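You operate a simulated robot arm through the tools that you are given. There is no shell and no other tool. Be economical: measure what you need, move in short steps, check, and stop when the job is done.

The job below is to be done with a simulated robot arm. You get a single attempt, and the scene is never put back.

## Task
Lift the green box lid open.
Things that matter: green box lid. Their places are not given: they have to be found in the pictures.

Only the result counts: the job must be done as asked and must still hold three seconds after the hand-in. Knocking over, shifting, dropping, spilling or breaking anything else fails it. A push-on lid holds only when it is set on centred and level and pressed home; a screw cap is set on level and turned clockwise until tight.

## Robot
A 7-joint arm with a two-finger parallel gripper, fixed in place. Base frame: the origin is at the foot of the arm, x ahead of it, y to its left, z up; the work surface is at about z = 797. Lengths are in mm, angles in degrees, forces in N, time in s.
With the tool pointing down near the work surface it reaches from about 220 to 680 mm from the base axis. Its first joint turns from -66.0 to 66.0 degrees. Payload 2.4 kg.
The TCP is the grasp point between the finger pads, 30 mm short of the fingertips. In the tool frame z runs along the fingers and y along their closing line. Largest opening 94 mm; finger width 28, thickness 10; the body of the gripper, 50 by 96 mm, starts 55 mm behind the TCP.
Orientation is that of the tool frame in the base frame, as a unit quaternion [w, x, y, z]. With the fingers straight down and closing along the base's y, the tool's x points along the base's -x, its y along +y and its z along -z.

## Interface
- The arm moves only by the tool drive_tool. Its argument "rows" is text: rows parted by semicolons, each of 7 numbers parted by spaces: the shift along the tool's x, y, z in units of 40 mm (1.0 is 40 mm), then the turn, a rotation vector about the tool's x, y, z in units of 4 degrees (1.0 is 4 degrees), then the finger opening in mm, from 0 to 94. In form: dx dy dz wx wy wz jaw; .... A call has 1 to 12 rows; each row shifts and turns the commanded pose from where the row before left it, along the tool's axes as they then stand. A call with a number of a shift or a turn outside -1 to 1 is refused whole. A row lasts 0.2 s, in which the tool goes at most 50 mm and 8.6 degrees; a call with a longer step from one row to the next is refused whole, and so is a gripper value outside its range. A pose out of reach is approached as far as the arm can. The call stops where the force on the tool passes 40 N (or 10 N more than at its start, if that is more) or the arm is blocked; 0.2 s more then pass. The fingers move at their own pace (about 153 mm/s each) and stop on an object; they squeeze with about 24 N. The grip force told is the motor's: it shows also when the fingers shut on nothing. Time passes only in rows, and 0.2 s behind the last, so rows that do not move let the fingers close. The reply holds the time, the measured pose of the TCP, the force on the tool along the base axes, the opening and the grip force, in the units named above and with some noise, and new pictures: "pictures" is both (left out), scene, wrist or none.
- Cameras (640 x 400 px; columns grow to the right, rows downward): "scene" is fixed at [36.6, 480.4, 1435]; the picture's right is [-0.74, -0.67, 0.00], its down [-0.45, 0.49, -0.75] and it looks along [0.50, -0.55, -0.66] (base axes); focal length 338 px, centre (320, 200). "wrist" rides on the gripper at [-37, 0, -58] in the tool frame; the picture's right is [0.00, -1.00, 0.00], its down [0.97, 0.00, -0.24] and it looks along [0.24, 0.00, 0.97] (tool axes); focal length 218 px, centre (320, 200).
- locate(camera, pixels): for up to 12 pixels [column, row] of the newest picture of that camera ("zoom" is the newest enlarged one), the place [x, y, z] in the base frame of the surface seen there, good to about 2 mm. The clock stands still meanwhile.
- zoom(camera, box): a new picture of the part [left, top, right, bottom] of that camera's present view, enlarged. The clock stands still meanwhile.
- close_job(): hands the job in; it is judged then, once.

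Keep the steps short. Do not move on a guess: measure, check each grasp and each placing, and mend mistakes. In all there are 60 turns and 120 pictures (those below and enlarged ones count). Leave the gripper open and the arm clear of the work at the hand-in unless told otherwise, and finish with a single line.

The tools are called as a command line: name --argument value ..., lists and objects as JSON in quotes. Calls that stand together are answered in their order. drive_tool: Moves the arm, as the interface text tells. Its arguments: {"type":"object","properties":{"rows":{"type":"string"},"pictures":{"type":"string","enum":["both","scene","wrist","none"]}},"required":["rows"]} The other tools are called the same way: locate (camera, pixels) gives the place of the surface under pixels of a picture; zoom (camera, box) takes an enlarged picture of a part of a camera's view; close_job () hands the job in.

At the start:

```text
clock: 0.0
position: [393.1, -19.4, 1109.9]
tool_rot: [0.0, -0.001, 1.0, 0.001]
contact_force: [-0.1, 0.2, 0.3]
gripper_width: 93.9
finger_force: 0.1
```

scene: 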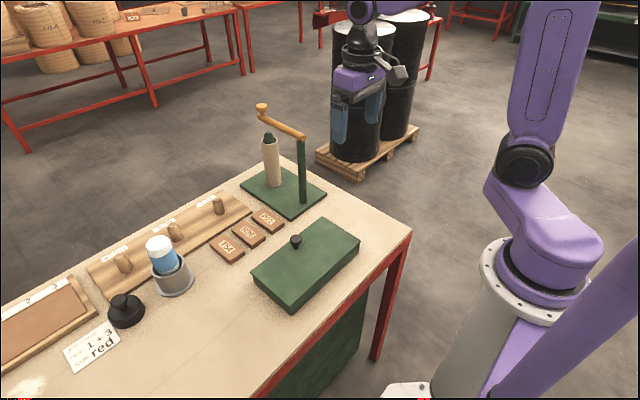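
wrist: 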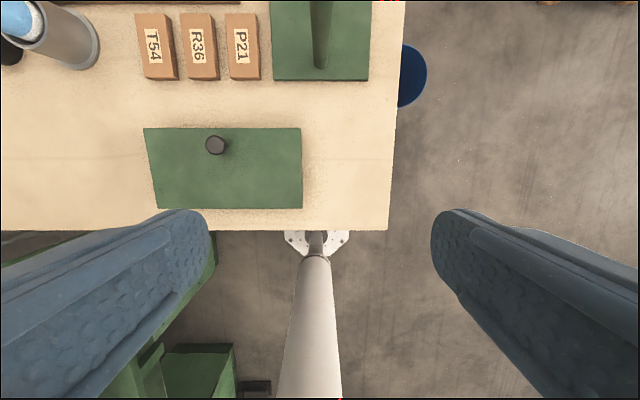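

The green box with a black knob is at scene (305,262). I'll zoom in on it and measure its corners.

zoom --camera "scene" --box '[235, 200, 379, 325]'

zoom --camera "wrist" --box '[130, 110, 320, 229]'

locate --camera "wrist" --pixels '[[216, 145], [147, 131], [298, 131], [299, 205], [160, 205], [230, 180], [230, 220], [216, 115]]'

locate --camera "scene" --pixels '[[296, 237], [296, 246], [254, 275], [290, 304], [358, 242], [324, 220], [290, 312]]'

```text
3.20 times, centred on (307, 262) of scene
```

zoom: 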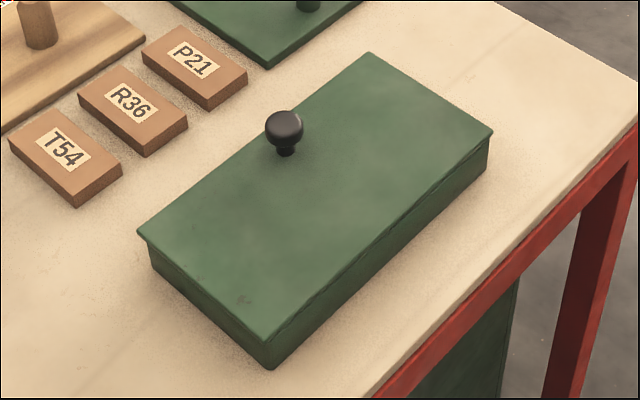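

```text
3.36 times, centred on (225, 170) of wrist
```

zoom: 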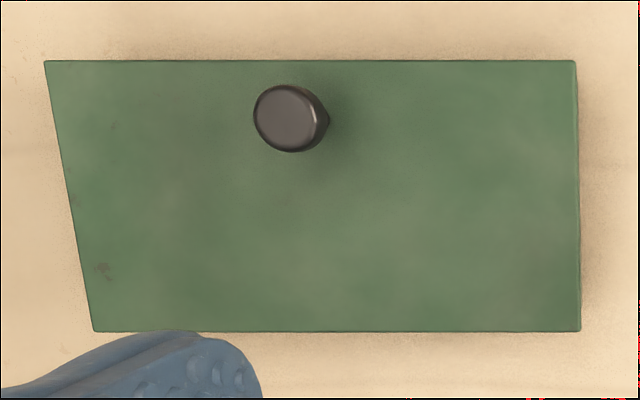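

```text
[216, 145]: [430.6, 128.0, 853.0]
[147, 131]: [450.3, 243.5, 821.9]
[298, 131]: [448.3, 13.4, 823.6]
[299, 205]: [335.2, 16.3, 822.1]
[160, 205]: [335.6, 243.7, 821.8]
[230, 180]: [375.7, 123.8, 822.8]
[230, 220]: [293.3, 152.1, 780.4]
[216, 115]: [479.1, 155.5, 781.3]
```

```text
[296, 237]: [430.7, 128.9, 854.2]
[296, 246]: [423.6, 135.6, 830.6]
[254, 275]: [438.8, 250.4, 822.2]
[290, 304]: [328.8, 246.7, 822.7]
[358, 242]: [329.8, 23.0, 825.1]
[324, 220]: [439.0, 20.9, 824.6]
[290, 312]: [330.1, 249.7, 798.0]
```

Lid top is at z≈823, x 330–447, y 15–247. The knob is at about (428,129) with its top at z≈854, near the far edge, so the hinge is probably on the near edge (x≈332). Next I move above the knob.

drive_tool --rows "-0.142 0.617 0.75 0 0 0 80; -0.142 0.617 0.75 0 0 0 70; -0.142 0.617 0.75 0 0 0 60; -0.142 0.617 0.75 0 0 0 60; -0.142 0.617 0.75 0 0 0 60; -0.142 0.617 0.75 0 0 0 60; 0 0 0 0 0 0 60"

```text
clock: 1.6
position: [425.9, 130.9, 930.5]
tool_rot: [0.0, 0.0, 1.0, 0.0]
contact_force: [0.4, 0.2, -0.6]
gripper_width: 59.9
finger_force: 0.0
```

scene: 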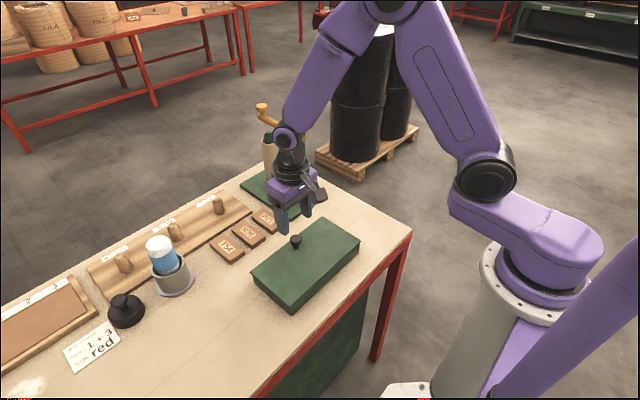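
wrist: 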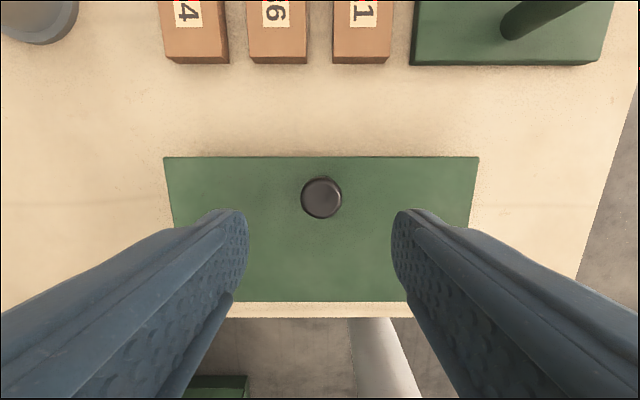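

The knob now sits centred between the fingers at wrist (321,198). I'll measure its edges and the lid's edges.

locate --camera "wrist" --pixels '[[321, 198], [304, 198], [338, 198], [321, 182], [321, 213], [321, 160], [321, 298], [321, 308], [170, 160], [476, 160]]'

zoom --camera "wrist" --box '[220, 240, 420, 365]'

```text
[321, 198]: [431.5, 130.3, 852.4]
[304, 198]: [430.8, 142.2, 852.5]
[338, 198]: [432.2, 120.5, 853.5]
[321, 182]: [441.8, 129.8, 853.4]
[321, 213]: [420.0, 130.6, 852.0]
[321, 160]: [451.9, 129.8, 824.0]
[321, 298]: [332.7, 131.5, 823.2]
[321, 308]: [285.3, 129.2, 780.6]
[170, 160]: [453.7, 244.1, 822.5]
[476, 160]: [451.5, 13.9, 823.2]
```

```text
3.20 times, centred on (320, 302) of wrist
```

zoom: 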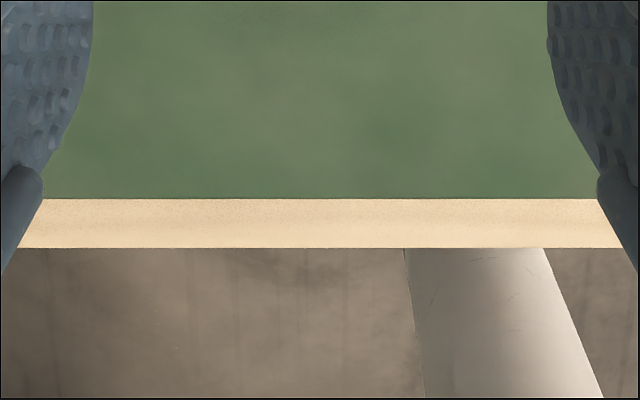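

The knob is about 24 mm wide, centred at (431,130.5), top at z 853. I descend to TCP z≈862, which puts the fingertips at 832, clear of the lid, and then close.

drive_tool --rows "-0.13 0 0.6 0 0 0 60; 0 0 0.6 0 0 0 60; 0 0 0.51 0 0 0 60; 0 0 0 0 0 0 40; 0 0 0 0 0 0 15; 0 0 0 0 0 0 15; 0 0 0 0 0 0 15"

```text
clock: 3.2
position: [432.8, 130.2, 862.9]
tool_rot: [0.0, 0.001, 1.0, 0.0]
contact_force: [0.2, -1.8, -6.8]
gripper_width: 26.9
finger_force: 45.2
```

scene: 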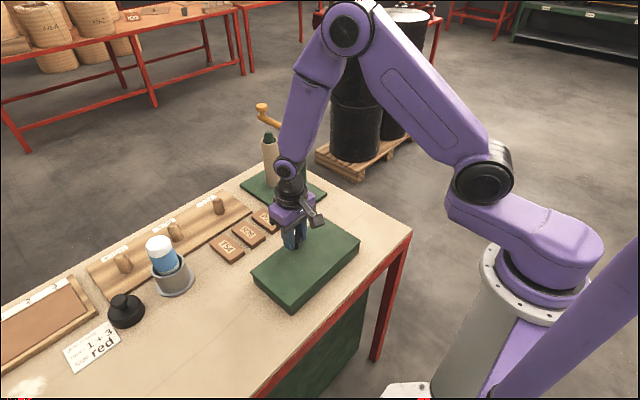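
wrist: 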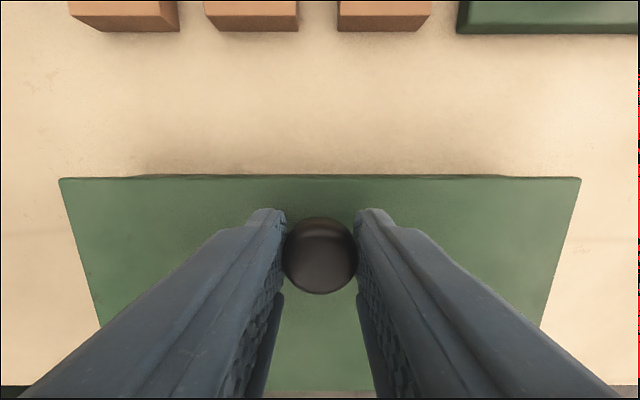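

The knob is held: opening 26.9 mm, grip 45 N. First a small test lift on an 8° arc about the presumed hinge at (332, 820).

drive_tool --rows "0.081 0 -0.172 0 -1 0 15; 0.081 0 -0.172 0 -1 0 15; 0 0 0 0 0 0 15"

```text
clock: 4.0
position: [426.5, 130.2, 874.4]
tool_rot: [0.07, 0.001, 0.998, 0.001]
contact_force: [2.3, -2.8, 0.8]
gripper_width: 27.1
finger_force: 45.4
```

scene: 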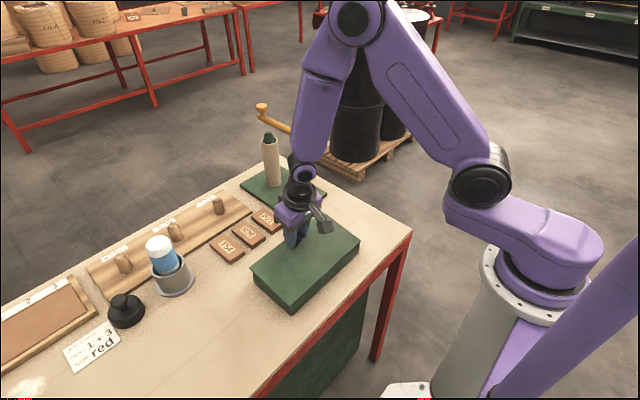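
wrist: 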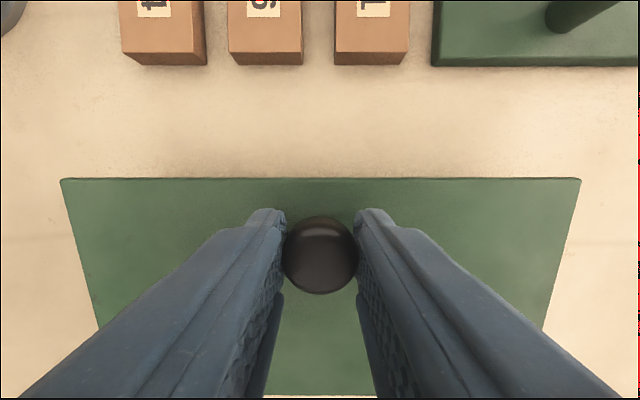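

The lid is rising with the gripper and the forces are small. I'll zoom in to check that the near edge stays seated as a hinge.

zoom --camera "scene" --box '[235, 200, 379, 325]'

```text
3.20 times, centred on (307, 262) of scene
```

zoom: 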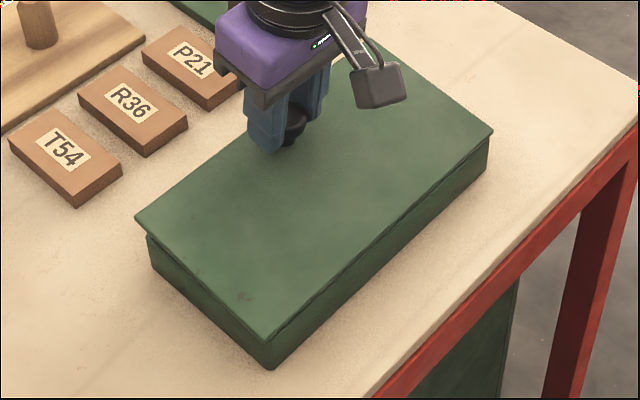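

The near edge stays put while the far edge lifts, so the hinge is confirmed. Continuing along the arc, 24° more.

drive_tool --rows "0.081 0 -0.172 0 -1 0 15; 0.081 0 -0.172 0 -1 0 15; 0.081 0 -0.172 0 -1 0 15; 0.081 0 -0.172 0 -1 0 15; 0.081 0 -0.172 0 -1 0 15; 0.081 0 -0.172 0 -1 0 15; 0 0 0 0 0 0 15" --pictures "scene"

```text
clock: 5.6
position: [404.5, 131.2, 902.2]
tool_rot: [0.233, -0.002, 0.973, -0.005]
contact_force: [12.7, 20.1, 17.2]
gripper_width: 27.1
finger_force: 45.6
out of reach, approached as far as the arm can: row 1, 2
```

scene: 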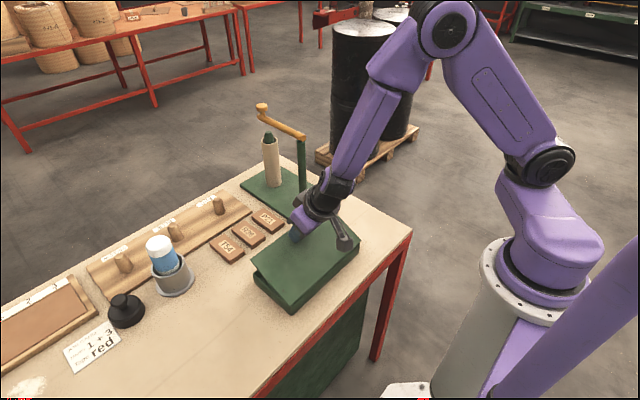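

Force has grown a little and the tool lags (27° against 32° commanded). I'll let it settle before deciding.

drive_tool --rows "0 0 0 0 0 0 15; 0 0 0 0 0 0 15" --pictures "wrist"

zoom --camera "scene" --box '[235, 180, 379, 325]'

```text
clock: 6.2
position: [404.5, 129.9, 903.0]
tool_rot: [0.233, -0.001, 0.972, -0.005]
contact_force: [10.8, 24.6, 13.5]
gripper_width: 27.0
finger_force: 45.5
```

wrist: 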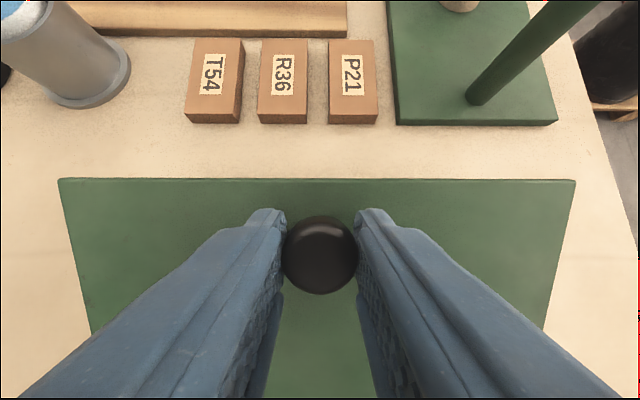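

```text
2.76 times, centred on (307, 252) of scene
```

zoom: 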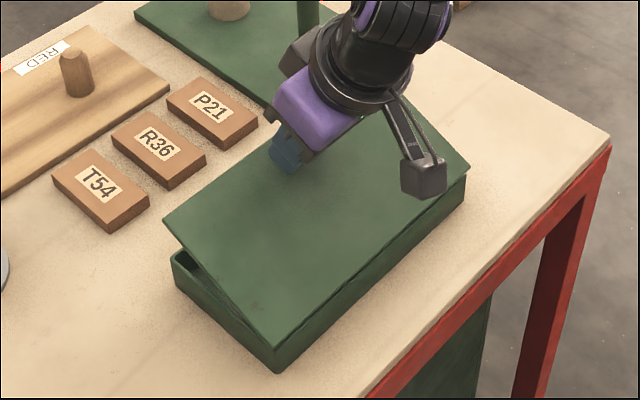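

The lid follows to about 27° and the grip is sound. The remaining offset looks like the arm's posture, so I'll continue with the arc but without more tool tilt, letting the knob pivot in the pads. A small trial first.

drive_tool --rows "0.04 0 -0.1 0 0 0 15; 0.04 0 -0.1 0 0 0 15; 0 0 0 0 0 0 15" --pictures "scene"

```text
clock: 7.0
position: [398.4, 129.8, 907.9]
tool_rot: [0.233, -0.001, 0.973, -0.004]
contact_force: [15.5, 26.0, -0.9]
gripper_width: 27.2
finger_force: 44.9
```

scene: 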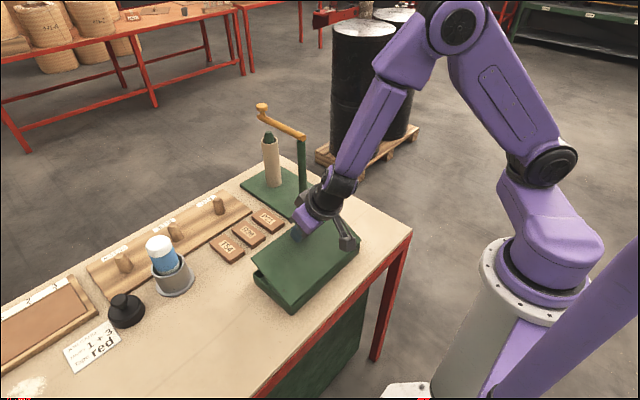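

The move was followed. The sideways force of 26 N means the tool presses toward -y, so I'll shift the command slightly +y to relieve it.

drive_tool --rows "0 0.08 0 0 0 0 15; 0 0 0 0 0 0 15" --pictures "none"

```text
clock: 7.6
position: [398.2, 129.9, 908.7]
tool_rot: [0.233, 0.002, 0.972, -0.007]
contact_force: [13.1, 10.5, 21.8]
gripper_width: 27.0
finger_force: 44.9
```

Sideways force dropped to 10 N. The lid is at about 31°. Next 15° of arc with the tool tilt fixed.

drive_tool --rows "0.0775 0 -0.145 0 0 0 15; 0.075 0 -0.148 0 0 0 15; 0.07 0 -0.151 0 0 0 15; 0.068 0 -0.152 0 0 0 15; 0 0 0 0 0 0 15"

```text
clock: 8.8
position: [375.6, 130.7, 924.0]
tool_rot: [0.232, 0.001, 0.973, -0.009]
contact_force: [20.4, -5.2, 9.1]
gripper_width: 27.0
finger_force: 45.1
```

scene: 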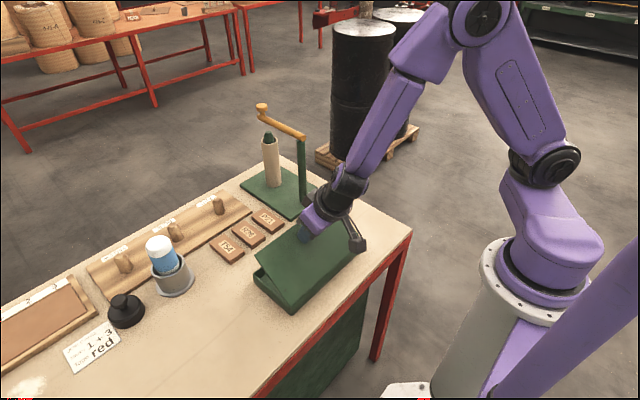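
wrist: 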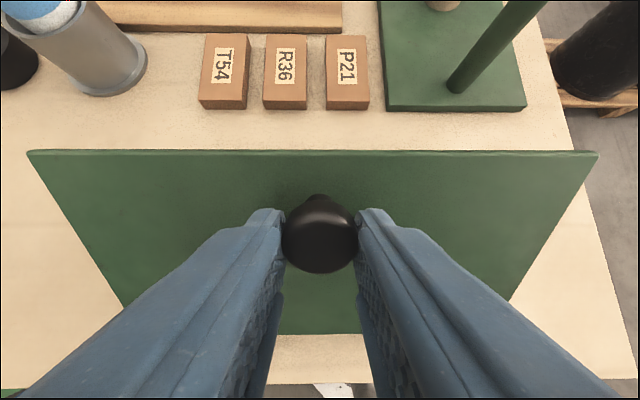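

The knob pivots cleanly in the grip and the lid is at about 47°. Now 12° more, with the tool tilting along if reach allows.

drive_tool --rows "0.132 0 -0.146 0 -1 0 15; 0.132 0 -0.146 0 -1 0 15; 0.132 0 -0.146 0 -1 0 15; 0 0 0 0 0 0 15" --pictures "scene"

```text
clock: 9.8
position: [353.0, 130.6, 931.9]
tool_rot: [0.334, -0.001, 0.942, -0.009]
contact_force: [12.9, -4.1, 26.9]
gripper_width: 26.9
finger_force: 44.8
```

scene: 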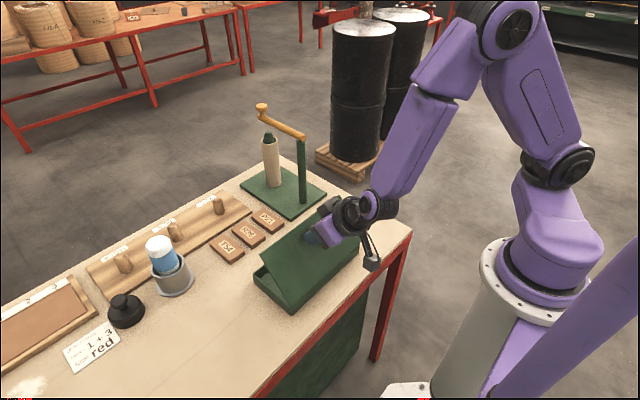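

The lid is at about 58°. The force is radial, so I'm pulling about 4 mm inside the arc. I'll correct outward and go 16° more.

drive_tool --rows "-0.083 0 -0.055 0 0 0 15; 0.134 0 -0.147 0 -1 0 15; 0.134 0 -0.147 0 -1 0 15; 0.134 0 -0.147 0 -1 0 15; 0.134 0 -0.147 0 -1 0 15; 0 0 0 0 0 0 15"

```text
clock: 11.2
position: [322.0, 130.1, 935.6]
tool_rot: [0.456, -0.003, 0.89, -0.011]
contact_force: [-9.8, -9.4, 0.0]
gripper_width: 27.0
finger_force: 44.9
```

scene: 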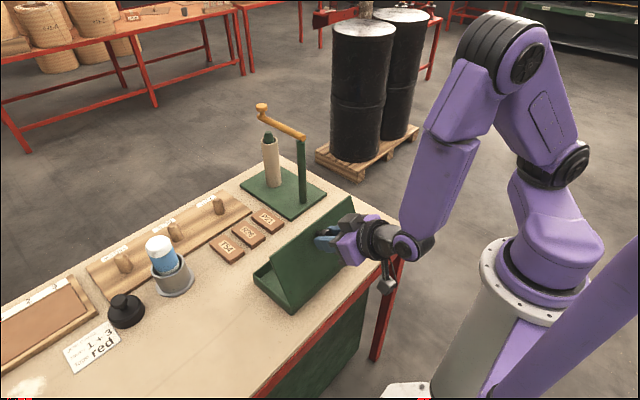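
wrist: 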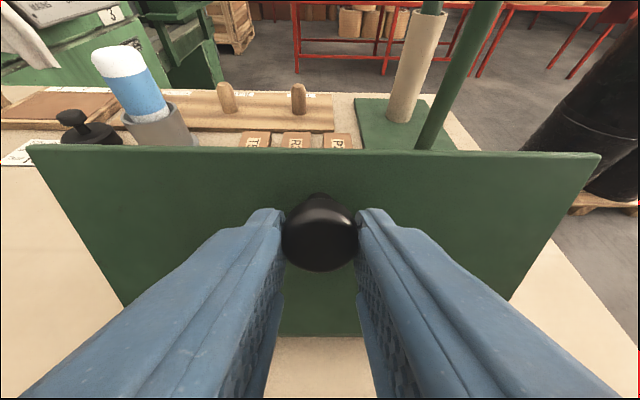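

The lid is at about 74° with low forces. Next 16° more.

drive_tool --rows "0.136 0 -0.148 0 -1 0 15; 0.136 0 -0.148 0 -1 0 15; 0.136 0 -0.148 0 -1 0 15; 0.136 0 -0.148 0 -1 0 15; 0 0 0 0 0 0 15"

```text
clock: 11.6
position: [321.5, 130.0, 937.0]
tool_rot: [0.469, 0.0, 0.883, -0.019]
contact_force: [0.6, -2.3, 0.8]
gripper_width: 27.1
finger_force: 45.2
out of reach, approached as far as the arm can: row 1
stopped in row 1: the force on the tool passed its limit (the readings are from after the stop); the commanded pose is now the measured one
```

scene: 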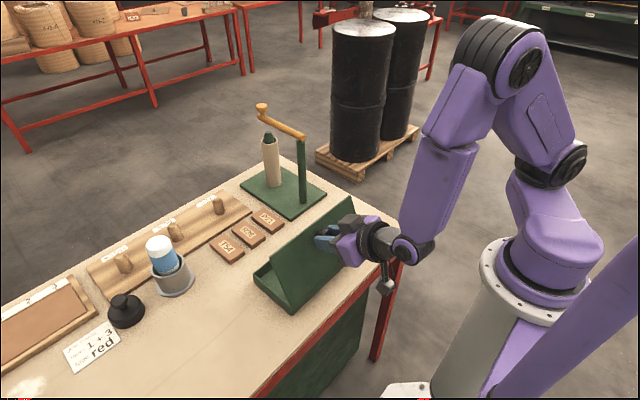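
wrist: 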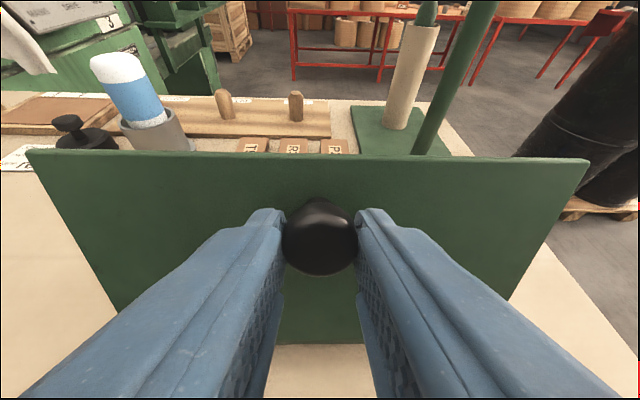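

The tilt limit (about 56°) is reached and the force is relaxed again. I continue the arc by translation with slightly less tilt, letting the knob pivot.

drive_tool --rows "0.08 0 -0.12 0 0.5 0 15; 0.08 0 -0.12 0 0.5 0 15; 0.08 0 -0.12 0 0.5 0 15; 0 0 0 0 0 0 15"

```text
clock: 12.6
position: [305.8, 130.8, 938.5]
tool_rot: [0.424, 0.0, 0.905, -0.019]
contact_force: [11.7, -6.0, 12.0]
gripper_width: 27.1
finger_force: 45.5
```

scene: 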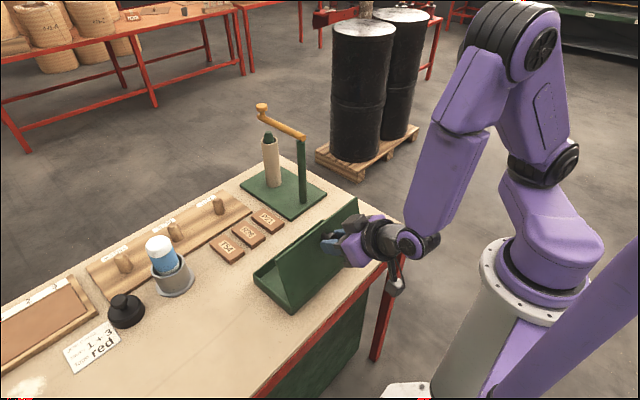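
wrist: 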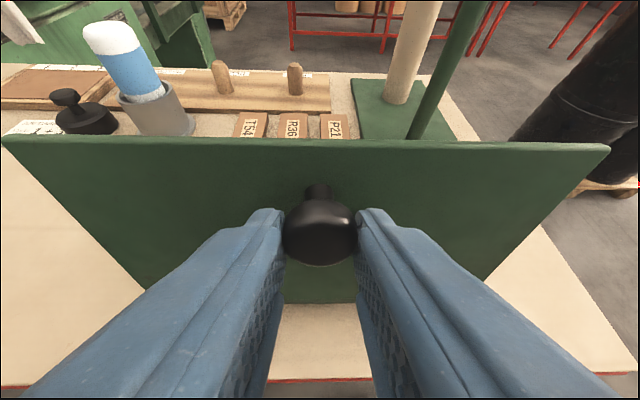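

The lid is at about 83°. Another 12° takes it past vertical.

drive_tool --rows "0.095 0 -0.09 0 0.5 0 15; 0.095 0 -0.086 0 0.5 0 15; 0.095 0 -0.082 0 0.5 0 15; 0.095 0 -0.078 0 0.5 0 15; 0 0 0 0 0 0 15"

```text
clock: 13.8
position: [285.9, 130.7, 936.3]
tool_rot: [0.36, 0.002, 0.933, -0.019]
contact_force: [10.0, -8.7, 11.1]
gripper_width: 27.2
finger_force: 44.8
```

scene: 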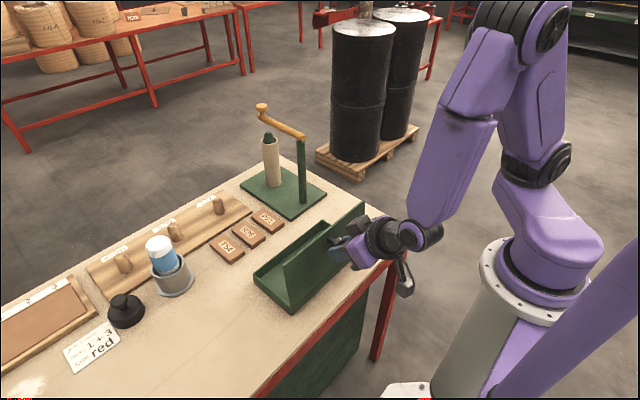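
wrist: 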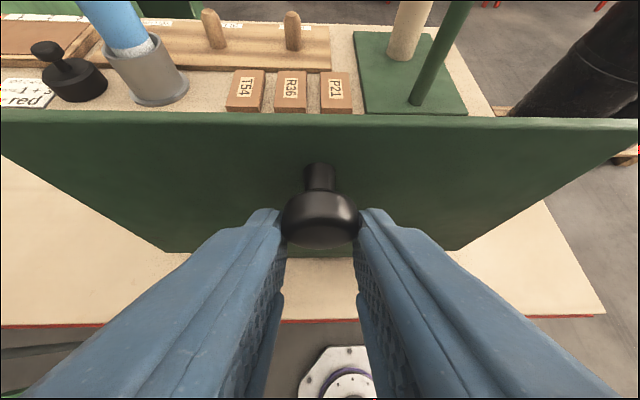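

The lid is at about 94°, past vertical. I go 10° more so it stays open, watching the force for the hinge stop.

drive_tool --rows "0.13 0 -0.055 0 0.5 0 15; 0.13 0 -0.05 0 0.5 0 15; 0.13 0 -0.045 0 0.5 0 15; 0 0 0 0 0 0 15"

```text
clock: 14.8
position: [270.3, 130.6, 928.6]
tool_rot: [0.308, 0.002, 0.951, -0.02]
contact_force: [4.9, -19.1, 3.3]
gripper_width: 25.2
finger_force: 45.1
```

scene: 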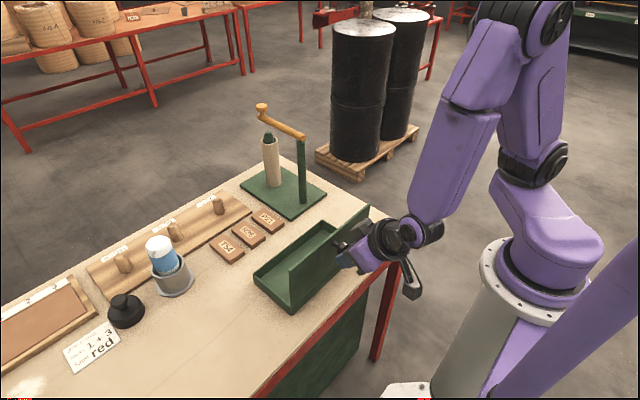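
wrist: 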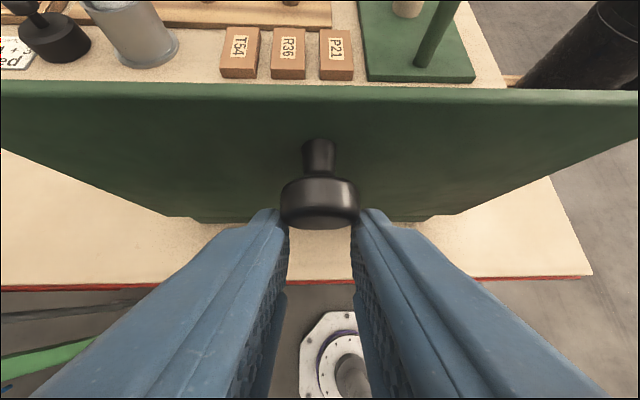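

The opening fell to 25.2 mm, so the pads are slipping off the knob's widest part and the lid may be at its stop. I'll measure the lid.

locate --camera "wrist" --pixels '[[200, 105], [200, 150], [240, 190], [450, 105], [450, 150], [318, 190], [318, 125]]'

zoom --camera "scene" --box '[240, 190, 420, 315]'

```text
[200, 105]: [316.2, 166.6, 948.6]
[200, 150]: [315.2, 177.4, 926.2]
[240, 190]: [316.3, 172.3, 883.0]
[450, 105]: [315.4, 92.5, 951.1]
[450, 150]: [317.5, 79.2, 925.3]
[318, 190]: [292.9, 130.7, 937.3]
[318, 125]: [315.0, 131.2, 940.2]
```

```text
3.20 times, centred on (330, 252) of scene
```

zoom: 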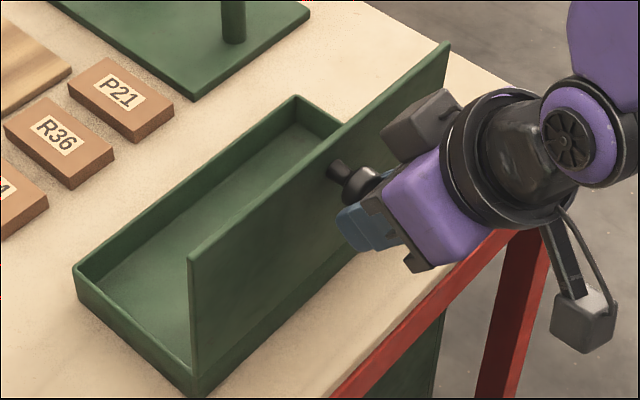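

The lid face is near x≈316 from z 883 to 950, so it stands about vertical. I'll measure more points to get the angle accurately.

locate --camera "zoom" --pixels '[[196, 265], [198, 300], [200, 340], [203, 365], [430, 70], [420, 90], [440, 55], [260, 220], [262, 260], [265, 300], [192, 380], [187, 300]]'

locate --camera "wrist" --pixels '[[100, 85], [100, 95], [150, 150], [190, 205], [220, 212], [560, 95], [560, 150], [460, 205], [220, 85], [220, 92], [220, 100]]'

```text
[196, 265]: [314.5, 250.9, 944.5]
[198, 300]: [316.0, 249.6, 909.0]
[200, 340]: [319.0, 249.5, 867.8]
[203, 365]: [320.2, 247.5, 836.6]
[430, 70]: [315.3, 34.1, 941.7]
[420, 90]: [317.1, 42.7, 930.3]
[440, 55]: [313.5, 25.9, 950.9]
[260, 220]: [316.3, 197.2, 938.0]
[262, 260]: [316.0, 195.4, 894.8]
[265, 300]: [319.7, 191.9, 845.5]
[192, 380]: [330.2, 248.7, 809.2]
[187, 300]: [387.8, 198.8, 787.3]
```

```text
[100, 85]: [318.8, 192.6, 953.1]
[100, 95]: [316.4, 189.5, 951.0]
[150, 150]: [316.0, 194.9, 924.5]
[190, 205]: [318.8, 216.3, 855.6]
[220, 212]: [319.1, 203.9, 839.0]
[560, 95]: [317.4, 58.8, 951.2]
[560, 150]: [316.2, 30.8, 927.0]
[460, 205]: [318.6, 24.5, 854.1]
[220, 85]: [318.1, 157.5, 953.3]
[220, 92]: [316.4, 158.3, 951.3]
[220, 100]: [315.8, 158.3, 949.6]
```

The lid leans about 2.4° past vertical and has hardly turned over the last 17 mm of travel, so it is probably at or near its stop. I'll loosen the fingers slightly to see if it stays. The open pads remain around the knob.

drive_tool --rows "0 0 0 0 0 0 34; 0 0 0 0 0 0 34; 0 0 0 0 0 0 34"

locate --camera "wrist" --pixels '[[100, 95], [150, 150], [190, 205], [220, 212], [560, 95], [560, 150], [460, 205], [220, 100]]'

```text
clock: 15.6
position: [269.6, 133.1, 928.8]
tool_rot: [0.307, 0.001, 0.951, -0.018]
contact_force: [0.0, 0.8, 0.1]
gripper_width: 34.1
finger_force: 0.0
```

scene: 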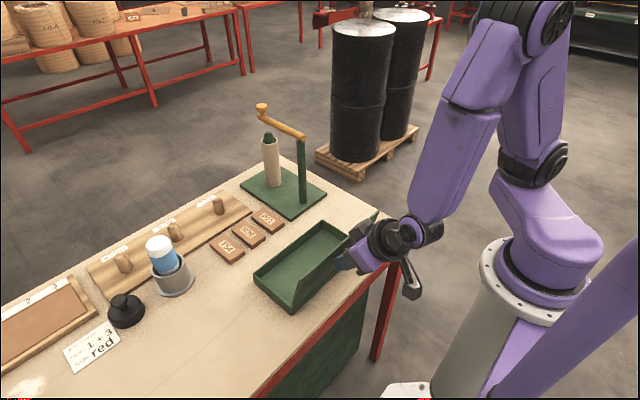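
wrist: 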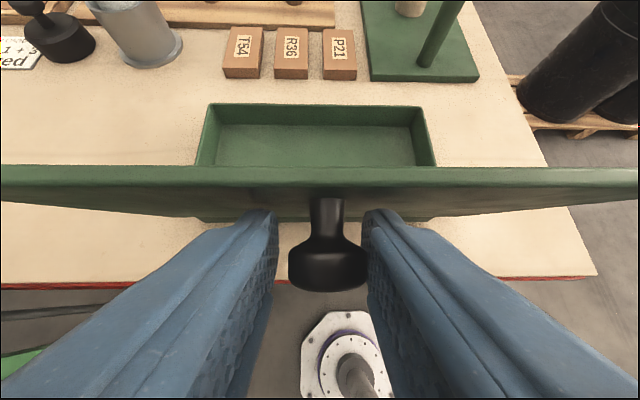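

```text
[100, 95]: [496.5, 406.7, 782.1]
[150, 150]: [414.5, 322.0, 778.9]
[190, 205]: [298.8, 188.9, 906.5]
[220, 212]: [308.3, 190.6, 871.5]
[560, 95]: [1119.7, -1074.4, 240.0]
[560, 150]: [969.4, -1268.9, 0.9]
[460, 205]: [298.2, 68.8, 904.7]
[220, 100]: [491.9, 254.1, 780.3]
```

On release the lid swung further open by itself to about 106° and rests there with zero force on the tool. I open wider and back out along the tool axis.

drive_tool --rows "0 0 0 0 0 0 50; 0 0 0 0 0 0 60; 0 0 -0.4 0 0 0 60; 0 0 -0.5 0 0 0 60; 0 0 -0.5 0 0 0 60; 0 0 0 0 0 0 60"

```text
clock: 17.0
position: [236.1, 131.9, 973.7]
tool_rot: [0.308, 0.002, 0.951, -0.019]
contact_force: [-0.1, 0.1, 0.1]
gripper_width: 60.0
finger_force: 0.0
```

scene: 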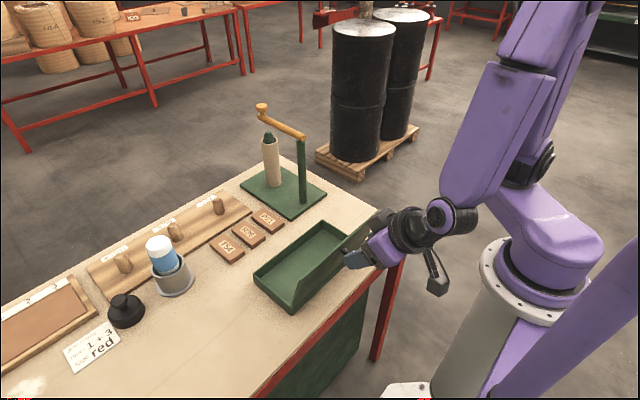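
wrist: 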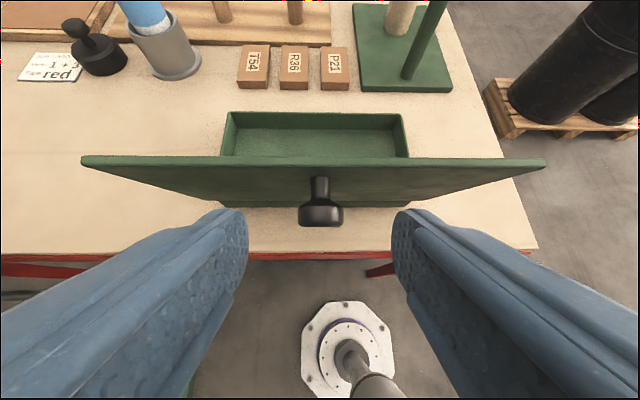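

The gripper is out and the lid stands open by itself. I raise the tool a bit more and re-check.

drive_tool --rows "-0.29 0 -0.4 0 0 0 60; -0.29 0 -0.4 0 0 0 60; -0.29 0 -0.4 0 0 0 60; 0 0 0 0 0 0 60; 0 0 0 0 0 0 60; 0 0 0 0 0 0 60; 0 0 0 0 0 0 60"

```text
clock: 18.6
position: [235.2, 135.8, 1033.9]
tool_rot: [0.308, 0.002, 0.951, -0.018]
contact_force: [0.1, -0.1, -0.4]
gripper_width: 60.0
finger_force: 0.1
```

scene: 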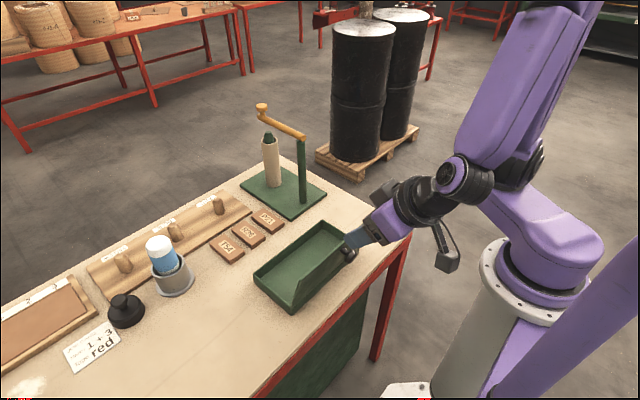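
wrist: 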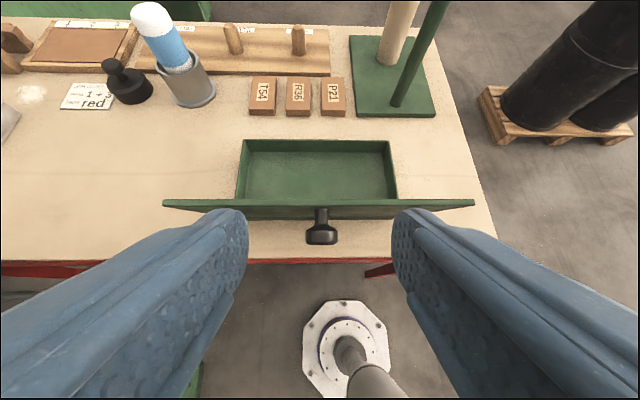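

The lid has stayed open, nothing else has moved, the gripper is open and the arm is clear. Handing in.

close_job

```text
The job is handed in.
```

The green box lid is open, resting by itself at about 106°; the gripper is open, the arm is clear, and nothing else appears to have moved.
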